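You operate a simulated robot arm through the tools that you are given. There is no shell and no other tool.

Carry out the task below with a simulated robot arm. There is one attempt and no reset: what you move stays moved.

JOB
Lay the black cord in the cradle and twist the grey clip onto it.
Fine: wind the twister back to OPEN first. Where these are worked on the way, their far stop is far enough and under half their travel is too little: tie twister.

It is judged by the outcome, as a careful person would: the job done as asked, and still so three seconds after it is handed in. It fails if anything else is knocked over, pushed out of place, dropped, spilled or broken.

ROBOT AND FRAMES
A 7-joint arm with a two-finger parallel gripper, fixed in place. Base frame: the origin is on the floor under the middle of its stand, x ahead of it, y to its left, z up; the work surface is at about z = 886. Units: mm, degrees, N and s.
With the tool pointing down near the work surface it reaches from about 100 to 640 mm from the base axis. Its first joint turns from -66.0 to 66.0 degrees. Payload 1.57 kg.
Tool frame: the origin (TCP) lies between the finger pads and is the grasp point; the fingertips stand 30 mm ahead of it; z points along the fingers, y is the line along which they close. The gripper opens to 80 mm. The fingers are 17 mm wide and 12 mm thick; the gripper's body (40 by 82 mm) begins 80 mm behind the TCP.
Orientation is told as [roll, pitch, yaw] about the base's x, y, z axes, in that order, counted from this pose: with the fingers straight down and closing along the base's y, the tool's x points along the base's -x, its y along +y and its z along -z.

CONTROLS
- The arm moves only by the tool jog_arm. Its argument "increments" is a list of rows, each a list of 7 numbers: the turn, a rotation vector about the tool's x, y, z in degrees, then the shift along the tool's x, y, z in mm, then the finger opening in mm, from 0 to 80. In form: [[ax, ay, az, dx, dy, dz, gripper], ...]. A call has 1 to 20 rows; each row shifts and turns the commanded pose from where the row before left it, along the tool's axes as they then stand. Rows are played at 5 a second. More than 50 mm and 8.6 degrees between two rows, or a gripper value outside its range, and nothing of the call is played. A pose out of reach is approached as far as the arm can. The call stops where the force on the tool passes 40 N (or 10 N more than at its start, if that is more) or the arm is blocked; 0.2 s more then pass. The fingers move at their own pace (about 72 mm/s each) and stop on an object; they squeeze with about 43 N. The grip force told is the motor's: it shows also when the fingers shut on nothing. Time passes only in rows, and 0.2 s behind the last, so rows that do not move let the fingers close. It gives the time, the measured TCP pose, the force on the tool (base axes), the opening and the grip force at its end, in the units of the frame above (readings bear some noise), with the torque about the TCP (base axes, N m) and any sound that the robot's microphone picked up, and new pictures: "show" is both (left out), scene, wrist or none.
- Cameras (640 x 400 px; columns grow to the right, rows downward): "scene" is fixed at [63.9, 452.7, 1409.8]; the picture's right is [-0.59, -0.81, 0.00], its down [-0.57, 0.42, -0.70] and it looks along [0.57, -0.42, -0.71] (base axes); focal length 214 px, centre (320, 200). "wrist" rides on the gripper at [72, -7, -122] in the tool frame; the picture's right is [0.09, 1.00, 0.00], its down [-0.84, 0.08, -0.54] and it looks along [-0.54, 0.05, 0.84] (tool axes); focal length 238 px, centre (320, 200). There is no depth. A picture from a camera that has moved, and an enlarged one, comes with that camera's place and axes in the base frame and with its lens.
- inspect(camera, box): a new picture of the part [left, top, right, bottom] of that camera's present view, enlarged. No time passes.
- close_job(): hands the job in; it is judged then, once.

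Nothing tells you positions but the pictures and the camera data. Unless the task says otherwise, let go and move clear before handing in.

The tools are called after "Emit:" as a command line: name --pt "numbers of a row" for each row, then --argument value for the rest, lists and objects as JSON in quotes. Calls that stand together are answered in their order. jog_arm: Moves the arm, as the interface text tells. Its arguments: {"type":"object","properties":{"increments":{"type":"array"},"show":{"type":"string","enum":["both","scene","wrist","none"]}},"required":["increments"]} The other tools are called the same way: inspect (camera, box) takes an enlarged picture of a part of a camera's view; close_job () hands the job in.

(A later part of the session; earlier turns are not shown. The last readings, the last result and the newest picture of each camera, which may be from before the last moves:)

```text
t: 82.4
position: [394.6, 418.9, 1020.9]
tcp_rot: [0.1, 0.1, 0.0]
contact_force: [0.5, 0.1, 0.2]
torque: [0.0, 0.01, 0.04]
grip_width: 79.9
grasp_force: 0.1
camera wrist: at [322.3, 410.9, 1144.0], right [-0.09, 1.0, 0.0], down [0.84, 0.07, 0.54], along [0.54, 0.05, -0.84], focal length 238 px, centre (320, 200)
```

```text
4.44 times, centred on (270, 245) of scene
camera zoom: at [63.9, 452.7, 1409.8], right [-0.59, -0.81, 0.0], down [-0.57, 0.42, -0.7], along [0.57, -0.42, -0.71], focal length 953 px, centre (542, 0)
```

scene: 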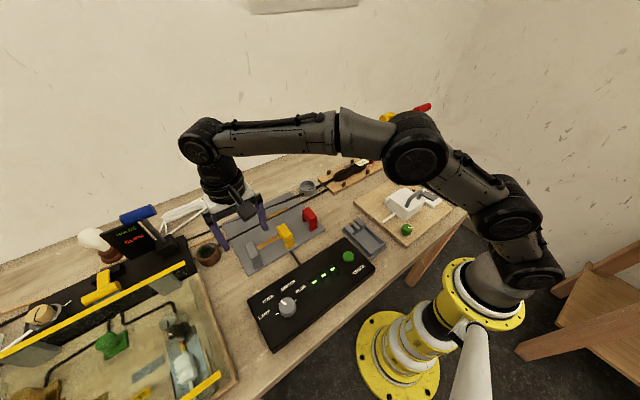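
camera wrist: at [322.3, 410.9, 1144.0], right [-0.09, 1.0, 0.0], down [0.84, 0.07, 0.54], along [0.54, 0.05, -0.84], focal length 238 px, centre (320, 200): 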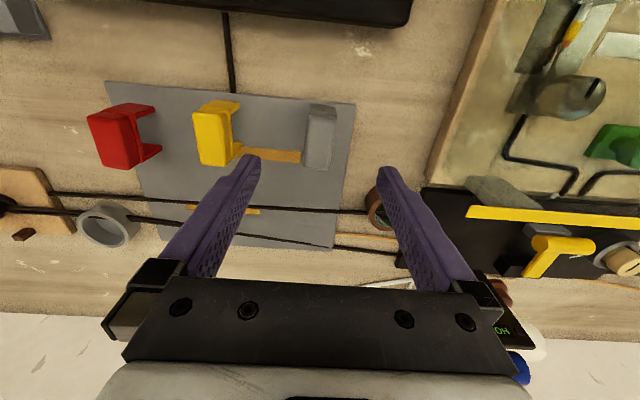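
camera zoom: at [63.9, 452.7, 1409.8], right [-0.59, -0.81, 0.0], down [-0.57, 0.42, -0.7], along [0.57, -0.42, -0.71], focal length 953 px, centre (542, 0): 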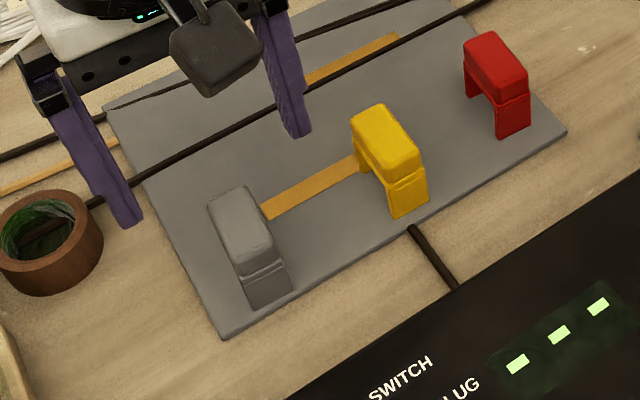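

The grey clip's top is centred at about (398, 418) with a slight -4° yaw. I'll align to it and lower so the tips are about 20 mm below its top.

Emit:
jog_arm --pt "0 0 4 -3 -0.5 20 80" --pt "0 0 0 0 0 20 70" --pt "0 0 0 0 0 20 60" --pt "0 0 0 0 0 15 60" --pt "0 0 0 0 0 5 60" --pt "0 0 0 0 0 0 60" --show "both"

Emit:
inspect --camera "wrist" --box '[220, 60, 420, 220]'

Emit:
inspect --camera "scene" --box '[220, 210, 300, 280]'

```text
t: 83.8
position: [398.2, 419.0, 939.7]
tcp_rot: [0.1, 0.0, -4.1]
contact_force: [-0.7, 0.1, -0.7]
torque: [0.03, 0.0, 0.0]
grip_width: 60.2
grasp_force: 0.1
camera wrist: at [325.2, 415.1, 1063.5], right [-0.02, 1.0, 0.0], down [0.84, 0.02, 0.54], along [0.54, 0.01, -0.84], focal length 238 px, centre (320, 200)
```

scene: 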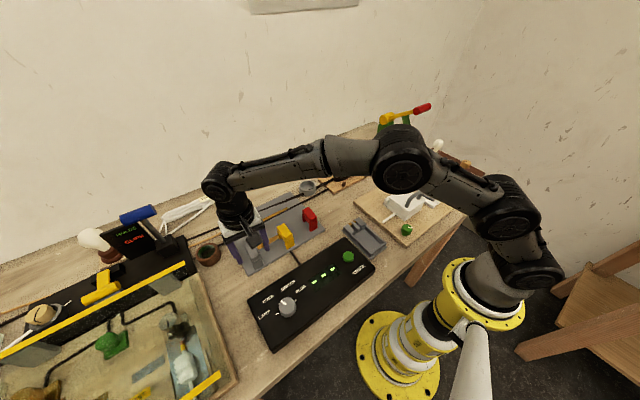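
wrist: 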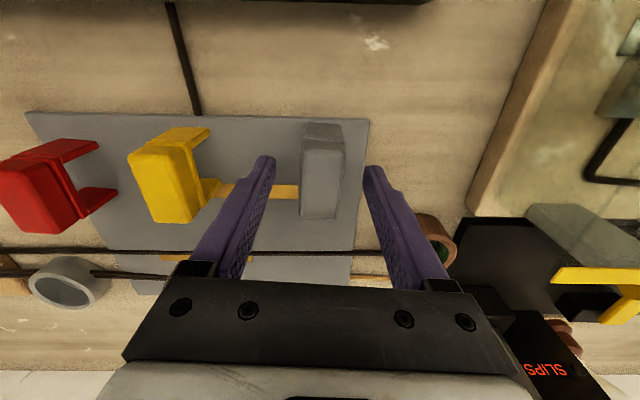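

```text
2.50 times, centred on (320, 140) of wrist
camera zoom: at [325.2, 415.1, 1063.5], right [-0.02, 1.0, 0.0], down [0.84, 0.02, 0.54], along [0.54, 0.01, -0.84], focal length 596 px, centre (320, 350)
```

zoom: 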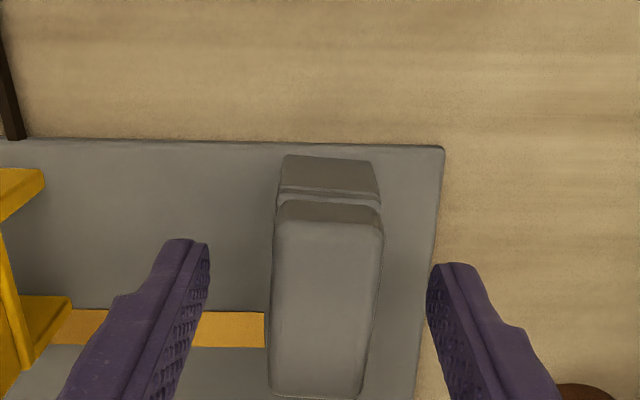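

```text
5.71 times, centred on (260, 245) of scene
camera zoom: at [63.9, 452.7, 1409.8], right [-0.59, -0.81, 0.0], down [-0.57, 0.42, -0.7], along [0.57, -0.42, -0.71], focal length 1226 px, centre (663, -57)
```

zoom: 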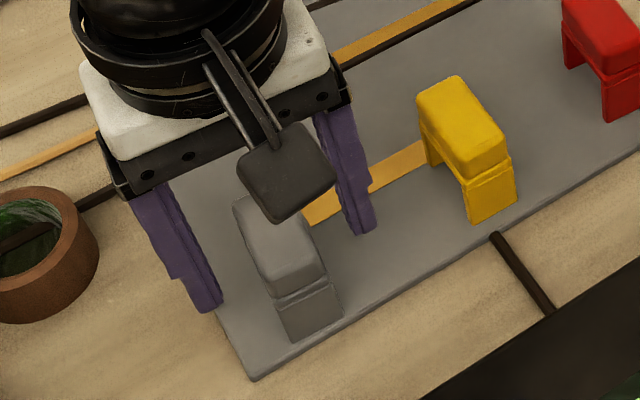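

The clip is centred between the fingers. I'll close on it and lift a little to check the hold.

Emit:
jog_arm --pt "0 0 0 0 -1.5 0 60" --pt "0 0 0 0 0 0 12" --pt "0 0 0 0 0 0 12" --pt "0 0 0 0 0 0 12" --pt "0 0 0 0 0 0 12" --show "none"

Emit:
jog_arm --pt "0 0 0 0 0 -4 12" --pt "0 0 0 0 0 -8 12" --pt "0 0 0 0 0 -10 12" --pt "0 0 0 0 0 0 12" --show "both"

Emit:
inspect --camera "wrist" --box '[220, 60, 420, 220]'

Emit:
inspect --camera "scene" --box '[220, 200, 300, 270]'

```text
t: 85.0
position: [398.9, 416.7, 941.2]
tcp_rot: [0.1, 0.0, -4.1]
contact_force: [0.4, 0.3, 0.4]
torque: [0.01, 0.01, -0.02]
grip_width: 24.9
grasp_force: 36.9
```

```text
t: 86.0
position: [398.0, 417.1, 963.2]
tcp_rot: [0.1, 0.0, -4.1]
contact_force: [0.0, 0.3, 0.1]
torque: [0.0, -0.01, -0.03]
grip_width: 25.0
grasp_force: 37.3
camera wrist: at [324.5, 413.9, 1086.0], right [-0.02, 1.0, 0.0], down [0.84, 0.02, 0.54], along [0.54, 0.01, -0.84], focal length 238 px, centre (320, 200)
```

scene: 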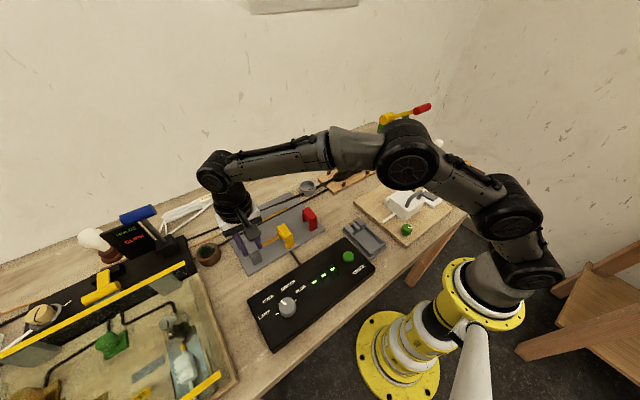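
wrist: 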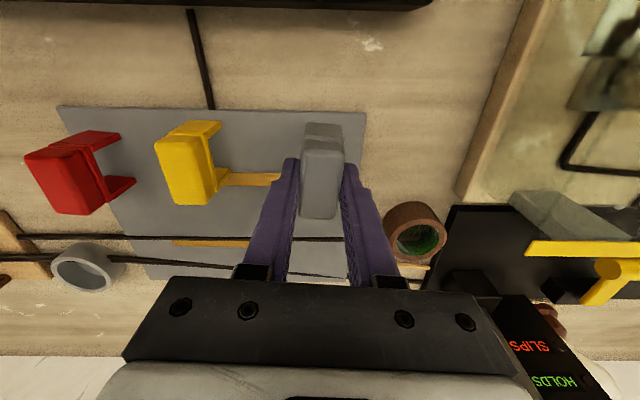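

```text
2.50 times, centred on (320, 140) of wrist
camera zoom: at [324.5, 413.9, 1086.0], right [-0.02, 1.0, 0.0], down [0.84, 0.02, 0.54], along [0.54, 0.01, -0.84], focal length 596 px, centre (320, 350)
```

zoom: 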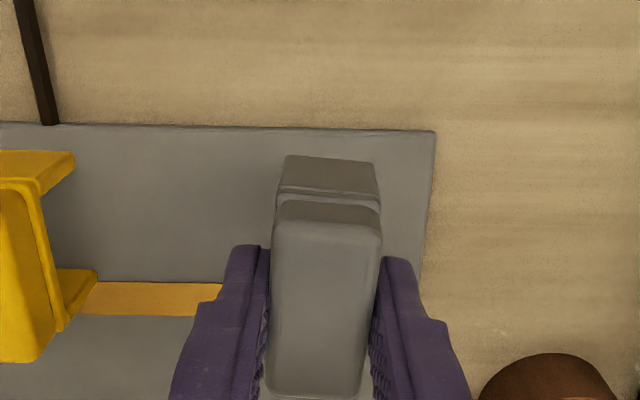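

```text
5.71 times, centred on (260, 235) of scene
camera zoom: at [63.9, 452.7, 1409.8], right [-0.59, -0.81, 0.0], down [-0.57, 0.42, -0.7], along [0.57, -0.42, -0.71], focal length 1226 px, centre (663, 0)
```

zoom: 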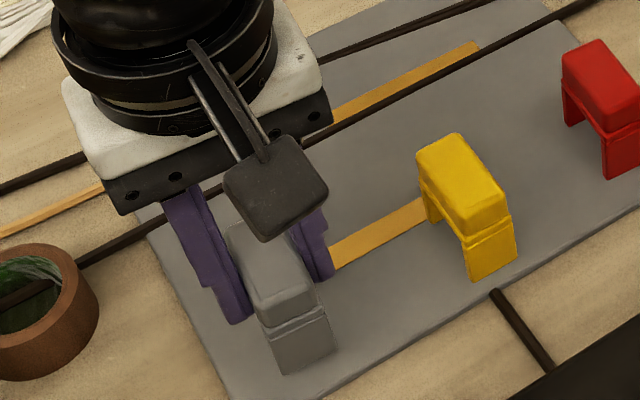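

The grey clip is free and firmly held at 25 mm. I'll raise it clear of the other clips and carry it over to the cradle.

Emit:
jog_arm --pt "0 0 -4 0 0 -25 12" --pt "0 0 0 0 0 -25 12" --pt "0 0 0 -10 -36 -10 12" --pt "0 0 0 -12 -42 0 12" --pt "0 0 0 -12 -42 0 12" --pt "0 0 0 -12 -42 0 12" --pt "0 0 0 -12 -42 0 12" --pt "0 0 0 -12 -42 0 12" --pt "0 0 0 -12 -42 0 12" --pt "0 0 0 -12 -42 0 12" --pt "0 0 0 -12 -42 0 12" --pt "0 0 0 -12 -42 0 12" --pt "0 0 0 -4 -24 0 12" --pt "0 0 0 0 0 0 12" --show "both"

Emit:
inspect --camera "wrist" --box '[200, 40, 440, 220]'

Emit:
inspect --camera "scene" --box '[310, 120, 400, 200]'

```text
t: 89.0
position: [519.6, -21.7, 1024.2]
tcp_rot: [0.2, 0.1, -0.2]
contact_force: [0.9, -0.5, -0.4]
torque: [-0.01, -0.01, -0.01]
grip_width: 24.7
grasp_force: 36.4
camera wrist: at [447.0, -30.1, 1145.8], right [-0.09, 1.0, 0.0], down [0.84, 0.08, 0.54], along [0.54, 0.05, -0.84], focal length 238 px, centre (320, 200)
```

scene: 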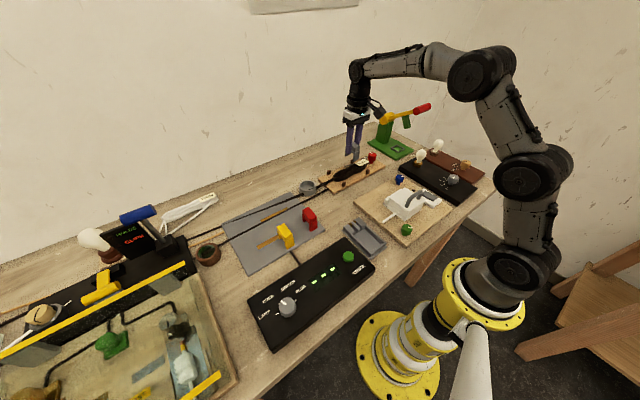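
wrist: 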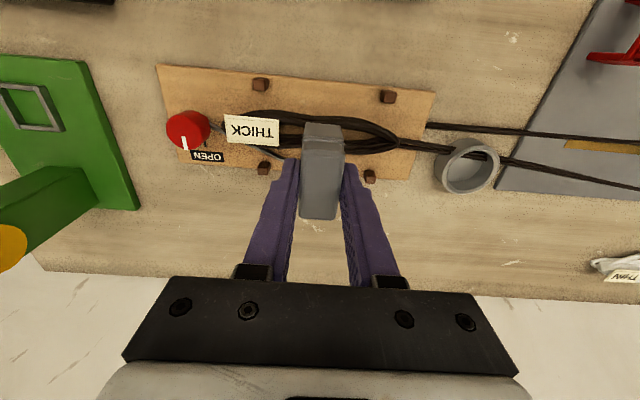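

```text
2.22 times, centred on (320, 130) of wrist
camera zoom: at [447.0, -30.1, 1145.8], right [-0.09, 1.0, 0.0], down [0.84, 0.08, 0.54], along [0.54, 0.05, -0.84], focal length 530 px, centre (320, 356)
```

zoom: 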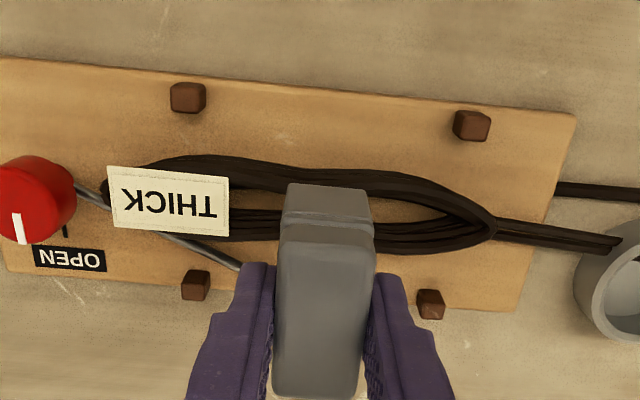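

```text
5.00 times, centred on (355, 160) of scene
camera zoom: at [63.9, 452.7, 1409.8], right [-0.59, -0.81, 0.0], down [-0.57, 0.42, -0.7], along [0.57, -0.42, -0.71], focal length 1072 px, centre (145, 400)
```

zoom: 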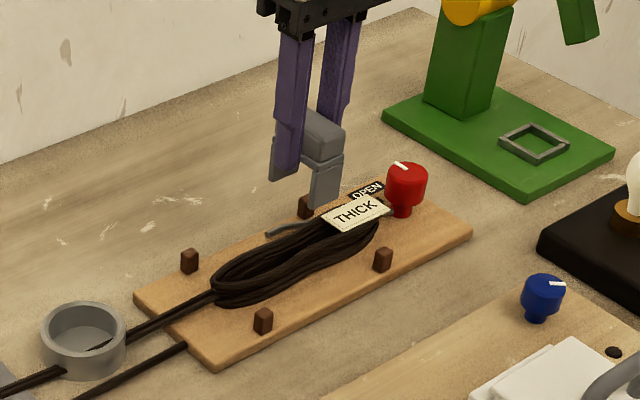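

The clip hangs centred over the cord's waist at about (521, -22), clear of the tag, rod and pegs. I'll lower to just above the cord and check the alignment.

Emit:
jog_arm --pt "0 0 0 -1 0 20 12" --pt "0 0 0 0 0 20 12" --pt "0 0 0 0 0 12 12" --pt "0 0 0 0 0 0 12" --show "both"

Emit:
inspect --camera "wrist" --box '[200, 40, 440, 220]'

Emit:
inspect --camera "scene" --box '[320, 130, 390, 190]'

```text
t: 90.0
position: [520.8, -19.6, 970.4]
tcp_rot: [0.1, 0.0, -0.1]
contact_force: [0.2, -0.2, -0.6]
torque: [0.04, 0.01, 0.0]
grip_width: 24.6
grasp_force: 36.3
camera wrist: at [447.6, -29.1, 1093.0], right [-0.09, 1.0, 0.0], down [0.84, 0.08, 0.54], along [0.54, 0.05, -0.84], focal length 238 px, centre (320, 200)
```

scene: 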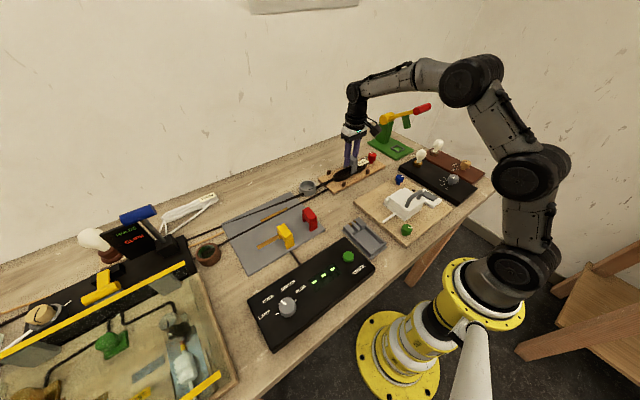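
wrist: 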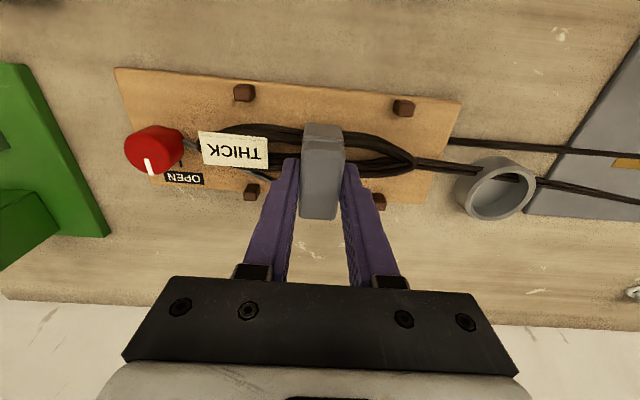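

```text
2.22 times, centred on (320, 130) of wrist
camera zoom: at [447.6, -29.1, 1093.0], right [-0.09, 1.0, 0.0], down [0.84, 0.08, 0.54], along [0.54, 0.05, -0.84], focal length 530 px, centre (320, 356)
```

zoom: 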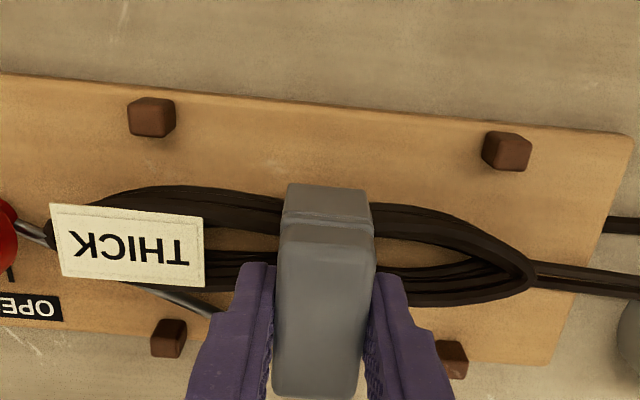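

```text
6.67 times, centred on (355, 160) of scene
camera zoom: at [63.9, 452.7, 1409.8], right [-0.59, -0.81, 0.0], down [-0.57, 0.42, -0.7], along [0.57, -0.42, -0.71], focal length 1430 px, centre (87, 467)
```

zoom: 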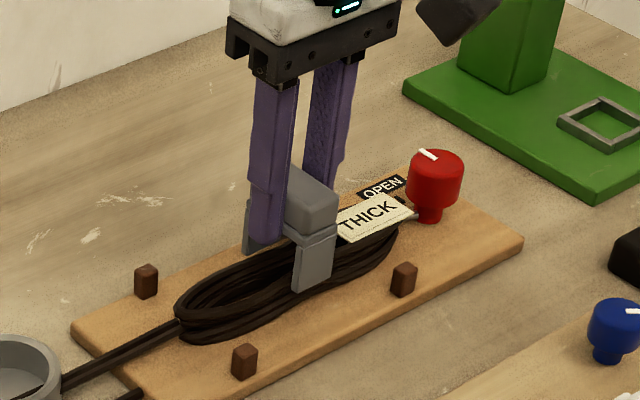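

The legs line up on either side of the cord's waist. I'll lower in small steps and watch the force.

Emit:
jog_arm --pt "0 0 0 0 0 4 12" --pt "0 0 0 0 0 3 12" --pt "0 0 0 0 0 0 12" --show "none"

Emit:
jog_arm --pt "0 0 0 0 0 3 12" --pt "0 0 0 0 0 2 12" --pt "0 0 0 0 0 0 12" --show "none"

Emit:
jog_arm --pt "0 0 0 0 0 2 12" --pt "0 0 0 0 0 2 12" --pt "0 0 0 0 0 0 12" --show "both"

Emit:
inspect --camera "scene" --box '[320, 130, 390, 190]'

```text
t: 90.8
position: [520.6, -19.2, 963.3]
tcp_rot: [0.1, -0.1, -0.2]
contact_force: [-0.1, -0.8, 0.3]
torque: [0.01, 0.0, 0.0]
grip_width: 24.6
grasp_force: 36.3
```

```text
t: 91.6
position: [520.2, -21.4, 957.7]
tcp_rot: [0.2, 0.0, -0.1]
contact_force: [0.6, -0.4, 0.4]
torque: [-0.02, 0.03, -0.01]
grip_width: 24.8
grasp_force: 36.2
```

```text
t: 92.4
position: [520.3, -20.0, 953.7]
tcp_rot: [0.1, 0.0, -0.1]
contact_force: [-0.1, 0.1, -0.2]
torque: [0.02, 0.03, 0.02]
grip_width: 24.8
grasp_force: 36.2
camera wrist: at [447.5, -29.2, 1077.1], right [-0.09, 1.0, 0.0], down [0.84, 0.08, 0.54], along [0.54, 0.05, -0.84], focal length 238 px, centre (320, 200)
```

scene: 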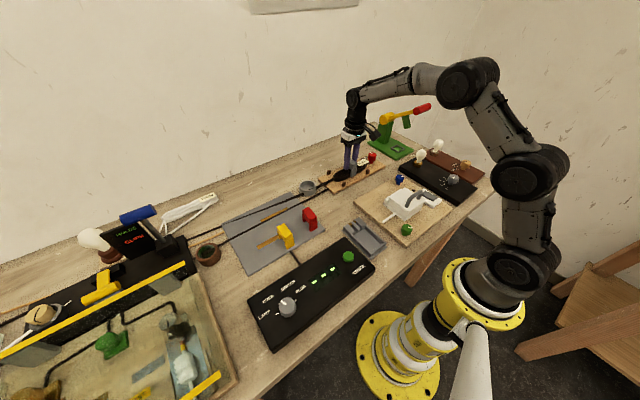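
wrist: 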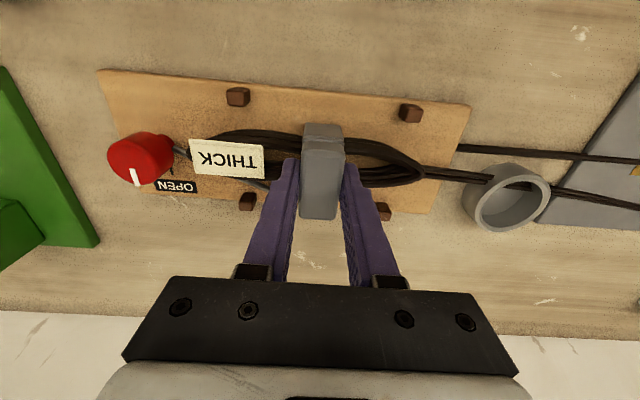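

```text
6.67 times, centred on (355, 160) of scene
camera zoom: at [63.9, 452.7, 1409.8], right [-0.59, -0.81, 0.0], down [-0.57, 0.42, -0.7], along [0.57, -0.42, -0.71], focal length 1430 px, centre (87, 467)
```

zoom: 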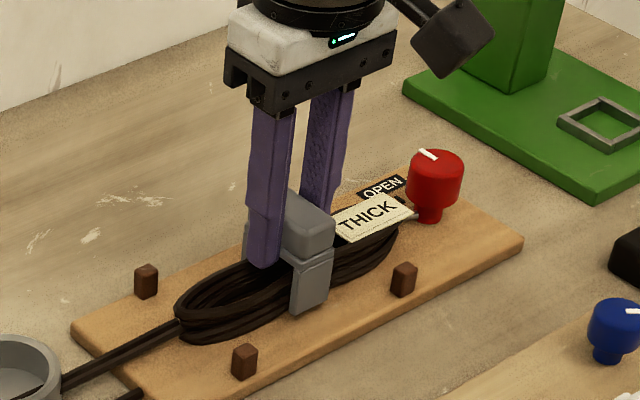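

No resistance so far and the clip is straddling the cord. I'll go down the last few millimetres to the board.

Emit:
jog_arm --pt "0 0 0 0 0 2 12" --pt "0 0 0 0 0 2 12" --pt "0 0 0 0 0 0 12" --show "none"

Emit:
jog_arm --pt "0 0 0 0 0 1 12" --pt "0 0 0 0 0 0 12" --show "none"

Emit:
jog_arm --pt "0 0 0 0 0 1 12" --pt "0 0 0 0 0 0 12" --show "none"

```text
t: 93.2
position: [519.2, -21.1, 950.9]
tcp_rot: [0.2, 0.0, -0.1]
contact_force: [0.3, -0.1, 0.3]
torque: [-0.03, -0.04, 0.03]
grip_width: 24.8
grasp_force: 36.4
```

```text
t: 93.8
position: [520.6, -20.0, 948.5]
tcp_rot: [0.1, 0.0, -0.1]
contact_force: [0.0, 0.1, -0.1]
torque: [-0.01, 0.0, -0.02]
grip_width: 24.7
grasp_force: 36.6
```

```text
t: 94.4
position: [519.8, -21.3, 948.5]
tcp_rot: [0.1, 0.0, 0.0]
contact_force: [-0.8, 0.1, -1.2]
torque: [0.01, 0.01, 0.02]
grip_width: 24.8
grasp_force: 36.1
```

Emit:
jog_arm --pt "0 0 0 0 0 1 12" --pt "0 0 0 0 0 0 12" --show "none"

Emit:
jog_arm --pt "0 0 0 0 0 1 12" --pt "0 0 0 0 0 0 12" --show "both"

Emit:
inspect --camera "scene" --box '[320, 130, 390, 190]'

```text
t: 95.0
position: [520.9, -20.7, 947.7]
tcp_rot: [0.1, 0.0, -0.1]
contact_force: [0.3, -0.1, -1.4]
torque: [0.01, 0.0, 0.0]
grip_width: 24.8
grasp_force: 36.3
```

```text
t: 95.6
position: [518.9, -21.4, 947.1]
tcp_rot: [0.1, -0.1, -0.1]
contact_force: [-1.9, 0.7, 5.2]
torque: [-0.09, 0.05, -0.05]
grip_width: 24.7
grasp_force: 36.4
camera wrist: at [447.2, -29.4, 1069.8], right [-0.09, 1.0, 0.0], down [0.84, 0.08, 0.54], along [0.54, 0.05, -0.84], focal length 238 px, centre (320, 200)
```

scene: 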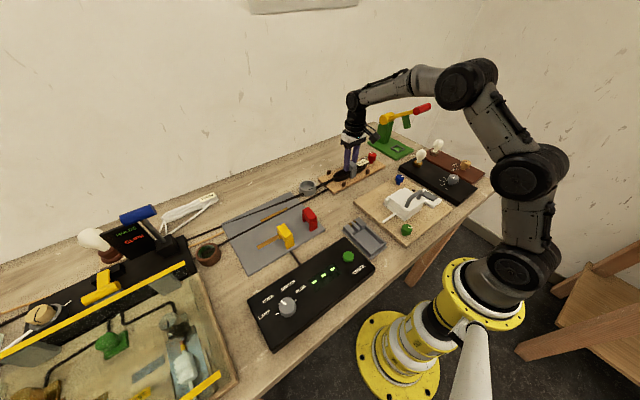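
wrist: 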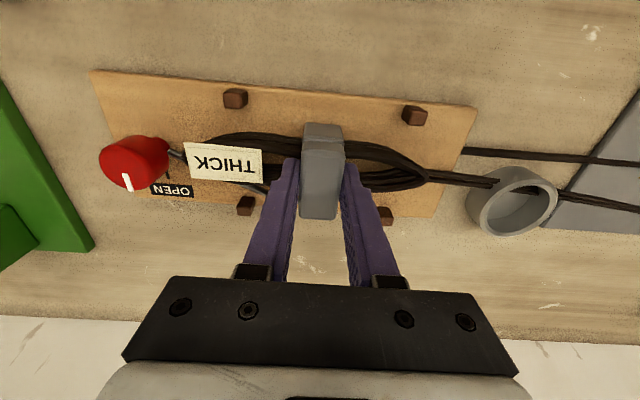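

```text
6.67 times, centred on (355, 160) of scene
camera zoom: at [63.8, 452.7, 1409.8], right [-0.59, -0.81, 0.0], down [-0.57, 0.42, -0.7], along [0.57, -0.42, -0.71], focal length 1430 px, centre (87, 467)
```

zoom: 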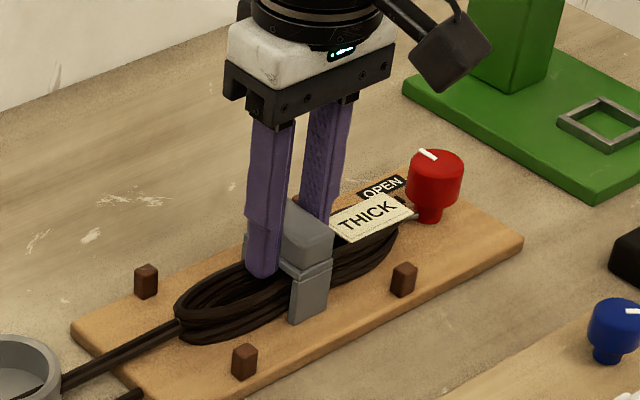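

The clip touches down at about 5 N and straddles the cord. I'll release, open modestly and go straight up.

Emit:
jog_arm --pt "0 0 0 0 0 -0.7 12" --pt "0 0 0 0 0 0 44" --pt "0 0 0 0 0 0 44" --pt "0 0 0 0 0 -8 44" --pt "0 0 0 0 0 -15 44" --pt "0 0 0 0 0 -30 50" --pt "0 0 0 0 0 -30 60" --pt "0 0 0 0 0 0 60" --show "both"

Emit:
inspect --camera "scene" --box '[320, 130, 390, 190]'

Emit:
inspect --camera "wrist" --box '[160, 40, 480, 220]'

```text
t: 97.4
position: [520.9, -20.8, 1031.7]
tcp_rot: [0.2, 0.0, -0.2]
contact_force: [0.3, -1.2, -0.7]
torque: [-0.01, 0.01, -0.04]
grip_width: 60.2
grasp_force: 0.1
camera wrist: at [447.8, -29.2, 1153.1], right [-0.09, 1.0, 0.0], down [0.84, 0.08, 0.54], along [0.54, 0.05, -0.84], focal length 238 px, centre (320, 200)
```

scene: 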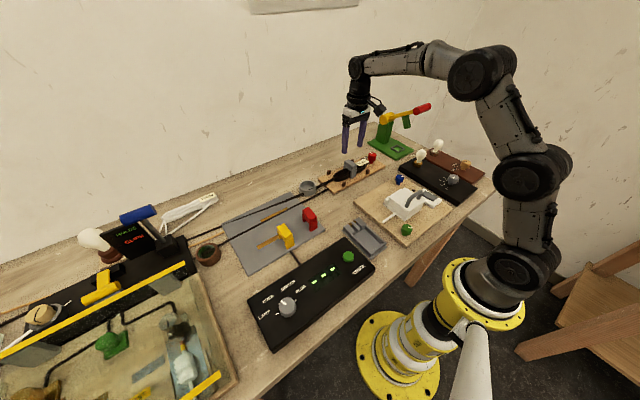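
wrist: 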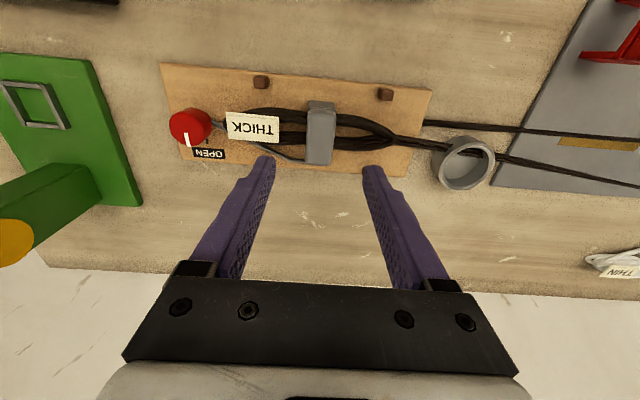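

```text
6.67 times, centred on (355, 160) of scene
camera zoom: at [63.9, 452.7, 1409.8], right [-0.59, -0.81, 0.0], down [-0.57, 0.42, -0.7], along [0.57, -0.42, -0.71], focal length 1430 px, centre (87, 467)
```

zoom: 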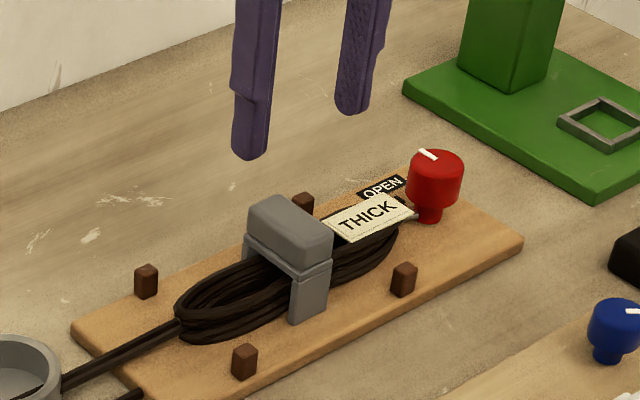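

```text
2.00 times, centred on (320, 130) of wrist
camera zoom: at [447.8, -29.2, 1153.1], right [-0.09, 1.0, 0.0], down [0.84, 0.08, 0.54], along [0.54, 0.05, -0.84], focal length 477 px, centre (320, 340)
```

zoom: 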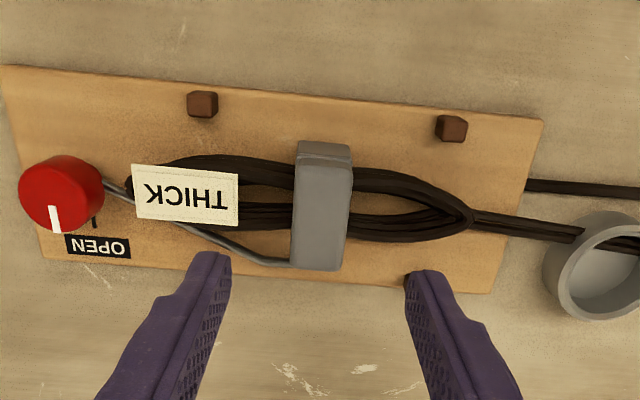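

The grey clip stands over the cord and the rod's tip ends right at its leg, which fits the twister working on this clip. Now I'll go above the knob and turn the wrist well counter-clockwise, ready for long clockwise strokes.

Emit:
jog_arm --pt "0 0 0 -1 -31 0 60" --pt "0 0 0 -1 -31 0 60" --pt "0 0 0 -1 -31 0 60" --pt "0 0 0 -1 -30 0 60" --pt "0 0 0 0 0 0 60" --show "none"

Emit:
jog_arm --pt "0 0 -8.5 0 0 0 60" --pt "0 0 -8.5 0 0 0 60" --pt "0 0 -8.5 0 0 0 60" --pt "0 0 -8.5 0 0 0 60" --pt "0 0 -8.5 0 0 0 60" --pt "0 0 -8.5 0 0 0 60" --pt "0 0 -8.5 0 0 0 60" --pt "0 0 -8.5 0 0 0 60" --pt "0 0 -8.5 0 0 0 60" --pt "0 0 -8.5 0 0 0 60" --pt "0 0 -8.5 0 0 0 60" --pt "0 0 -8.5 0 0 0 60" --pt "0 0 -8.5 0 0 0 60" --pt "0 0 -8.5 0 0 0 60" --pt "0 0 -8.5 0 0 0 60" --pt "0 0 -7.5 0 0 0 60" --pt "0 0 0 0 0 0 60" --show "both"

Emit:
inspect --camera "scene" --box '[330, 90, 430, 180]'

```text
t: 98.6
position: [523.7, -144.5, 1029.5]
tcp_rot: [0.1, 0.0, -0.1]
contact_force: [0.4, -0.5, 0.5]
torque: [0.0, -0.04, 0.02]
grip_width: 59.8
grasp_force: 0.0
```

```text
t: 102.2
position: [524.0, -144.7, 1030.3]
tcp_rot: [-0.2, -0.1, 135.0]
contact_force: [-0.4, 0.2, 1.1]
torque: [-0.04, -0.02, -0.01]
grip_width: 60.0
grasp_force: 0.1
camera wrist: at [578.8, -192.0, 1152.6], right [-0.64, -0.77, 0.0], down [-0.65, 0.54, 0.54], along [-0.42, 0.35, -0.84], focal length 238 px, centre (320, 200)
```

scene: 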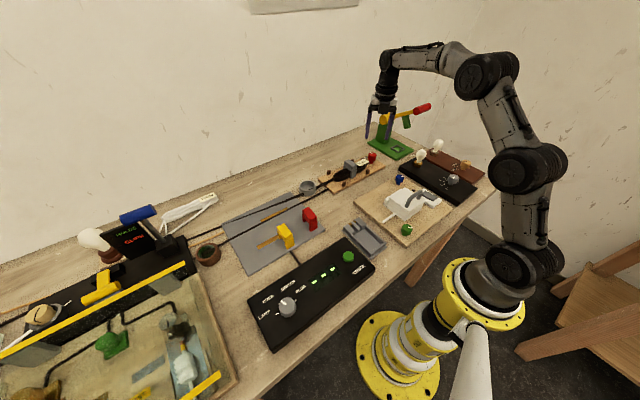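
wrist: 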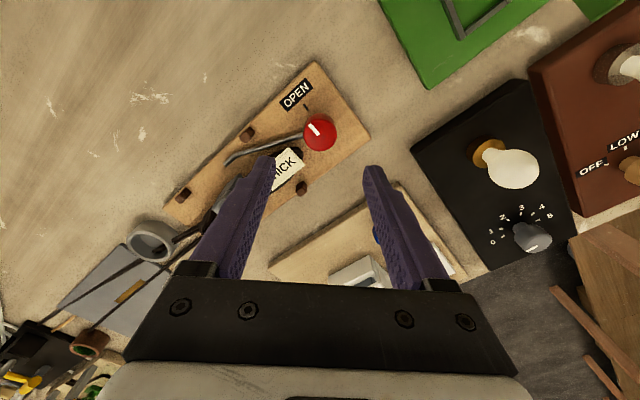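

```text
4.44 times, centred on (380, 135) of scene
camera zoom: at [63.9, 452.7, 1409.8], right [-0.59, -0.81, 0.0], down [-0.57, 0.42, -0.7], along [0.57, -0.42, -0.71], focal length 953 px, centre (53, 489)
```

zoom: 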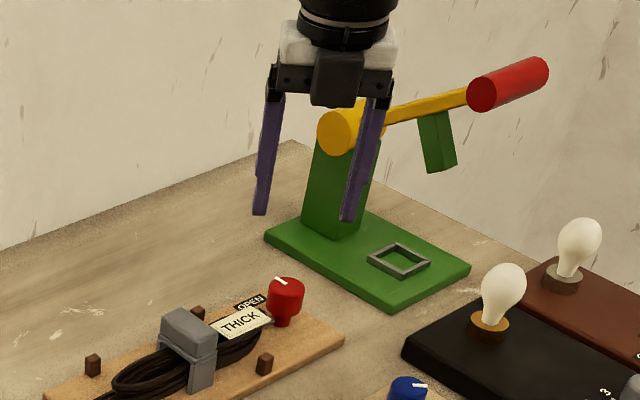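

Yaw 135° is reachable, and the finger footprint clears the tag. I'll lower onto the knob with tips at about z 919 and grip it.

Emit:
jog_arm --pt "0 0 0 0 0 25 50" --pt "0 0 0 0 0 25 50" --pt "0 0 0 0 0 20 50" --pt "0 0 0 0 0 11 50" --pt "0 0 0 0 0 0 50" --show "both"

Emit:
inspect --camera "wrist" --box '[220, 80, 420, 240]'

Emit:
inspect --camera "scene" --box '[330, 110, 410, 180]'

```text
t: 103.4
position: [523.5, -143.9, 949.0]
tcp_rot: [-0.1, 0.0, 134.9]
contact_force: [-1.1, 1.1, 3.4]
torque: [0.14, -0.06, 0.03]
grip_width: 49.8
grasp_force: 0.2
camera wrist: at [578.4, -192.3, 1071.7], right [-0.64, -0.77, 0.0], down [-0.65, 0.54, 0.54], along [-0.42, 0.35, -0.84], focal length 238 px, centre (320, 200)
```

scene: 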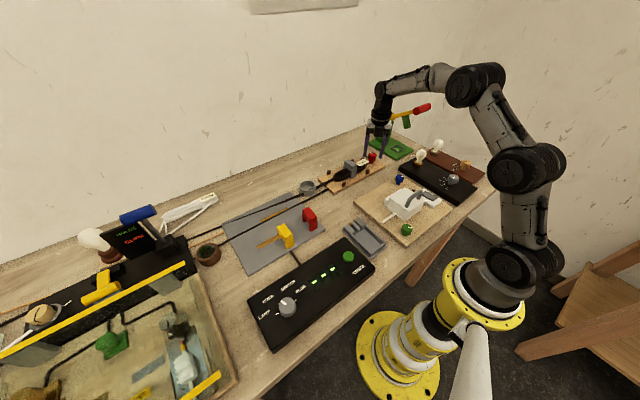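
wrist: 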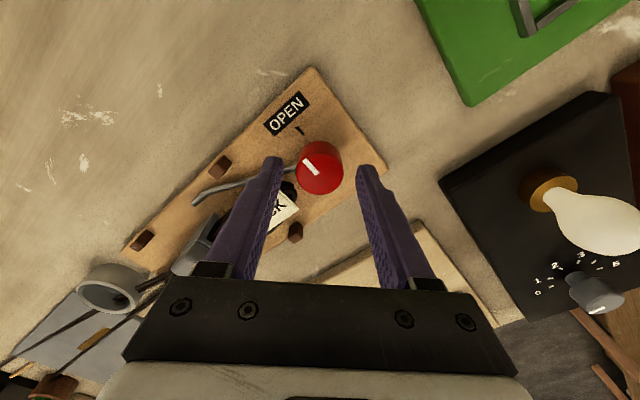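

```text
2.50 times, centred on (320, 160) of wrist
camera zoom: at [578.4, -192.3, 1071.7], right [-0.64, -0.77, 0.0], down [-0.65, 0.54, 0.54], along [-0.42, 0.35, -0.84], focal length 596 px, centre (320, 300)
```

zoom: 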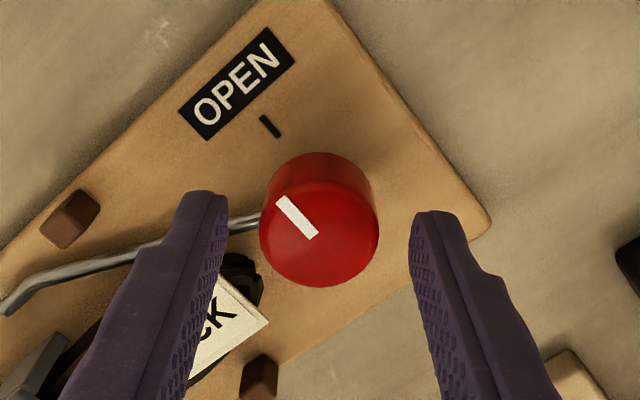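

```text
5.71 times, centred on (370, 145) of scene
camera zoom: at [63.8, 452.8, 1409.8], right [-0.59, -0.81, 0.0], down [-0.57, 0.42, -0.7], along [0.57, -0.42, -0.71], focal length 1226 px, centre (34, 514)
```

zoom: 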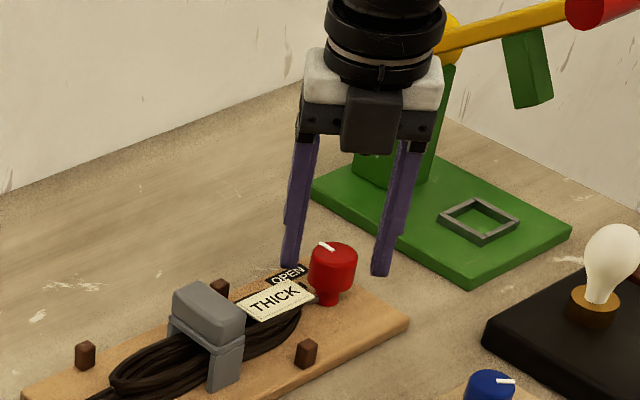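

A slight 3 N contact suggests one finger is brushing the cord's end, and closing will draw it away. I'll close on the knob now.

Emit:
jog_arm --pt "0 0 0 0 0 -3 45" --pt "0 0 0 0 0 0 20" --pt "0 0 0 0 0 0 20" --pt "0 0 0 0 0 0 20" --show "wrist"

Emit:
inspect --camera "wrist" --box '[180, 80, 420, 280]'

```text
t: 104.4
position: [524.4, -144.5, 950.4]
tcp_rot: [-0.1, -0.1, 134.9]
contact_force: [6.5, 2.9, -8.0]
torque: [-0.28, -0.26, -0.03]
grip_width: 31.5
grasp_force: 40.4
camera wrist: at [578.9, -192.1, 1073.6], right [-0.64, -0.77, 0.0], down [-0.65, 0.54, 0.54], along [-0.42, 0.35, -0.84], focal length 238 px, centre (320, 200)
```

wrist: 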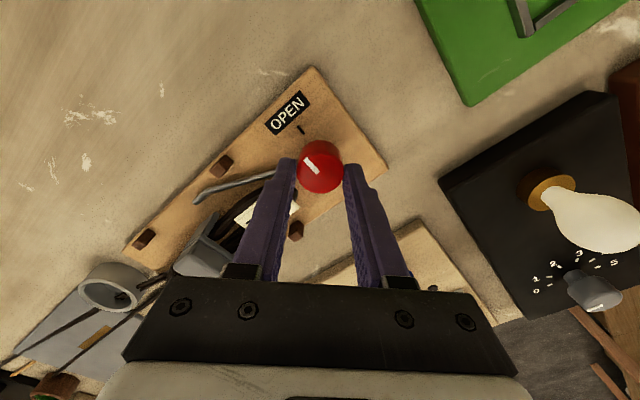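

```text
2.00 times, centred on (300, 180) of wrist
camera zoom: at [578.9, -192.1, 1073.6], right [-0.64, -0.77, 0.0], down [-0.65, 0.54, 0.54], along [-0.42, 0.35, -0.84], focal length 477 px, centre (360, 240)
```

zoom: 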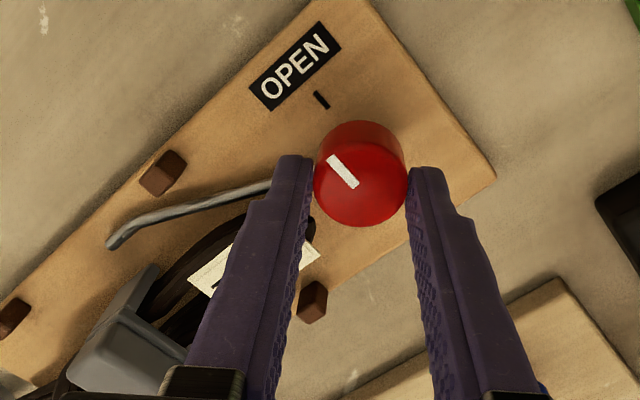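

The knob is gripped, so now I'll turn it clockwise away from OPEN, checking forces and the clip as I go.

Emit:
jog_arm --pt "0 0 6 0 0 0 20" --pt "0 0 8 0 0 0 20" --pt "0 0 8 0 0 0 20" --pt "0 0 0 0 0 0 20" --show "both"

Emit:
inspect --camera "scene" --box '[330, 110, 410, 180]'

Emit:
inspect --camera "wrist" --box '[180, 80, 420, 280]'

```text
t: 105.4
position: [525.5, -144.4, 950.7]
tcp_rot: [-0.1, 0.0, 112.8]
contact_force: [15.8, 1.5, -15.0]
torque: [0.27, -0.04, 0.03]
grip_width: 31.5
grasp_force: 40.4
camera wrist: at [557.7, -209.3, 1073.7], right [-0.88, -0.47, 0.0], down [-0.4, 0.74, 0.54], along [-0.25, 0.48, -0.84], focal length 238 px, centre (320, 200)
```

scene: 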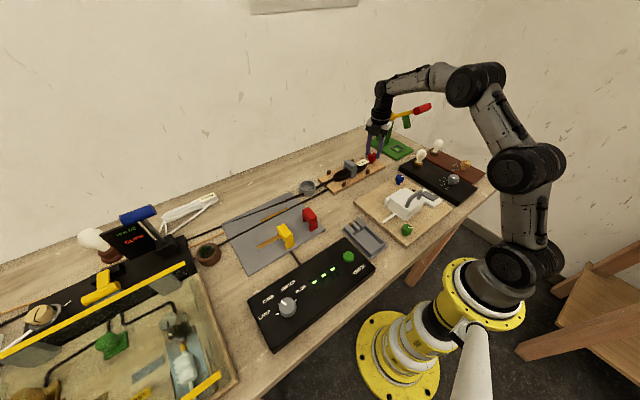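
wrist: 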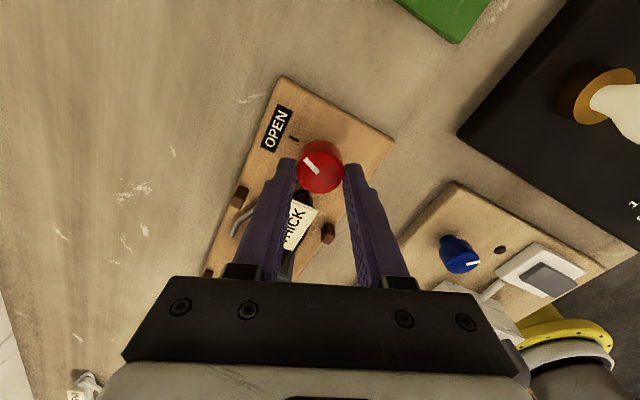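

```text
5.71 times, centred on (370, 145) of scene
camera zoom: at [64.6, 452.7, 1409.8], right [-0.59, -0.81, 0.0], down [-0.57, 0.42, -0.7], along [0.57, -0.42, -0.71], focal length 1226 px, centre (34, 514)
```

zoom: 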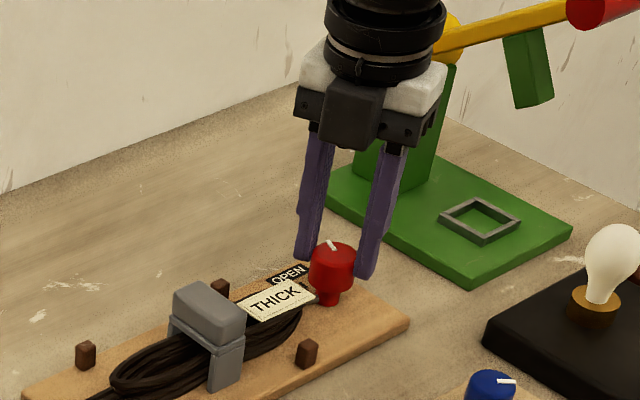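

```text
2.00 times, centred on (300, 180) of wrist
camera zoom: at [557.7, -209.3, 1073.7], right [-0.88, -0.47, 0.0], down [-0.4, 0.74, 0.54], along [-0.25, 0.48, -0.84], focal length 477 px, centre (360, 240)
```

zoom: 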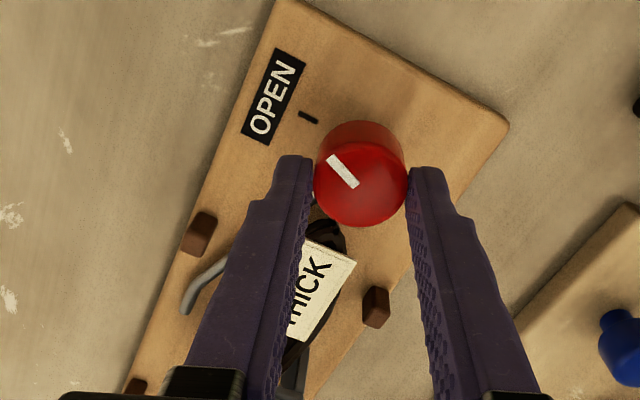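

The knob follows with the clip and cord undisturbed. I'll relieve the side load slightly and keep turning clockwise.

Emit:
jog_arm --pt "0 0 0 0.8 -1.8 1.5 20" --pt "0 0 8 0 0 0 20" --pt "0 0 8 0 0 0 20" --pt "0 0 8 0 0 0 20" --pt "0 0 8 0 0 0 20" --pt "0 0 0 0 0 0 20" --show "wrist"

Emit:
inspect --camera "scene" --box '[330, 110, 410, 180]'

```text
t: 106.8
position: [525.5, -144.3, 950.6]
tcp_rot: [0.0, 0.0, 80.8]
contact_force: [-9.3, 5.4, 5.4]
torque: [1.16, -0.13, 0.01]
grip_width: 31.6
grasp_force: 40.3
camera wrist: at [519.5, -217.6, 1073.7], right [-1.0, 0.07, 0.0], down [0.06, 0.84, 0.54], along [0.04, 0.54, -0.84], focal length 238 px, centre (320, 200)
```

wrist: 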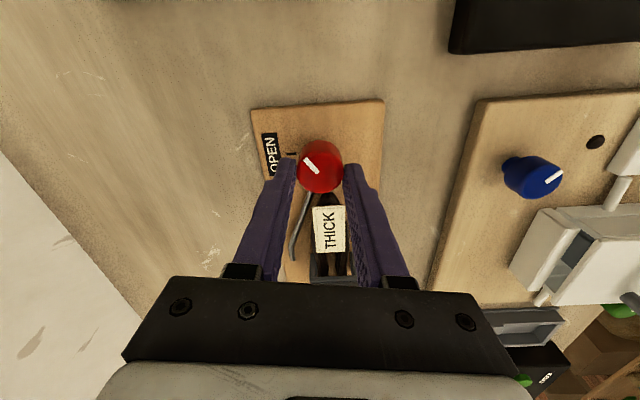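

```text
5.71 times, centred on (370, 145) of scene
camera zoom: at [63.5, 452.9, 1409.8], right [-0.59, -0.81, 0.0], down [-0.57, 0.42, -0.7], along [0.57, -0.42, -0.71], focal length 1226 px, centre (34, 514)
```

zoom: 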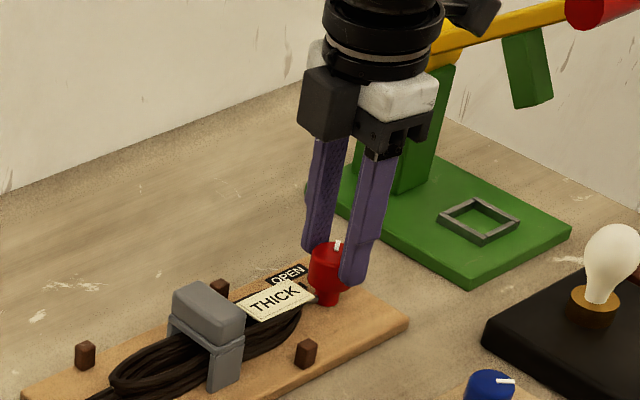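

Turned about 54° so far. I'll continue to roughly 86° before regripping.

Emit:
jog_arm --pt "0 0 8 0 0.8 0 20" --pt "0 0 8 0 0 0 20" --pt "0 0 8 0 0 0 20" --pt "0 0 8 0 0 0 20" --pt "0 0 0 0 0 0 20" --show "wrist"

Emit:
inspect --camera "scene" --box '[330, 110, 410, 180]'

Emit:
inspect --camera "wrist" --box '[200, 80, 440, 280]'

```text
t: 108.0
position: [525.8, -145.2, 950.2]
tcp_rot: [-0.1, -0.1, 48.8]
contact_force: [5.1, 3.4, 3.3]
torque: [-0.6, 0.52, -0.06]
grip_width: 31.6
grasp_force: 40.1
camera wrist: at [482.4, -204.2, 1073.6], right [-0.81, 0.59, 0.0], down [0.49, 0.68, 0.54], along [0.32, 0.44, -0.84], focal length 238 px, centre (320, 200)
```

wrist: 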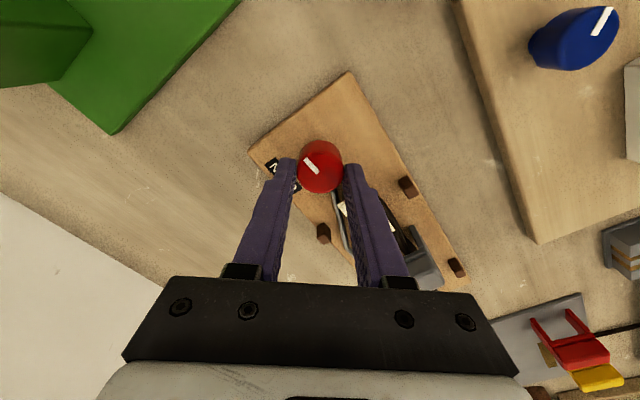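

```text
5.71 times, centred on (370, 145) of scene
camera zoom: at [64.0, 452.8, 1409.7], right [-0.59, -0.81, 0.0], down [-0.57, 0.42, -0.7], along [0.57, -0.42, -0.71], focal length 1226 px, centre (34, 514)
```

zoom: 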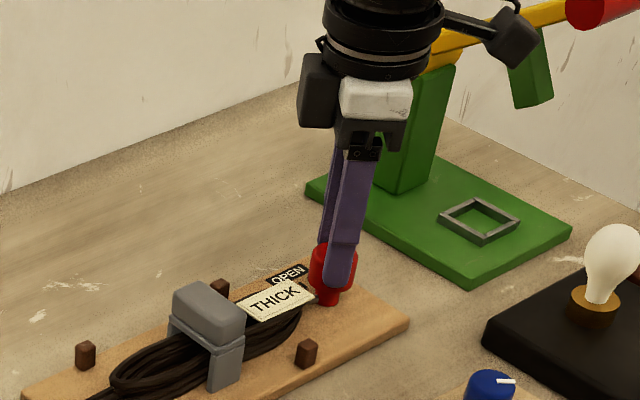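

```text
2.00 times, centred on (320, 180) of wrist
camera zoom: at [482.4, -204.2, 1073.6], right [-0.81, 0.59, 0.0], down [0.49, 0.68, 0.54], along [0.32, 0.44, -0.84], focal length 477 px, centre (320, 240)
```

zoom: 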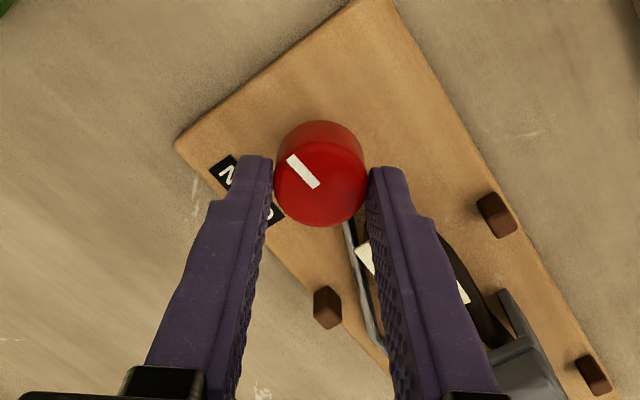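

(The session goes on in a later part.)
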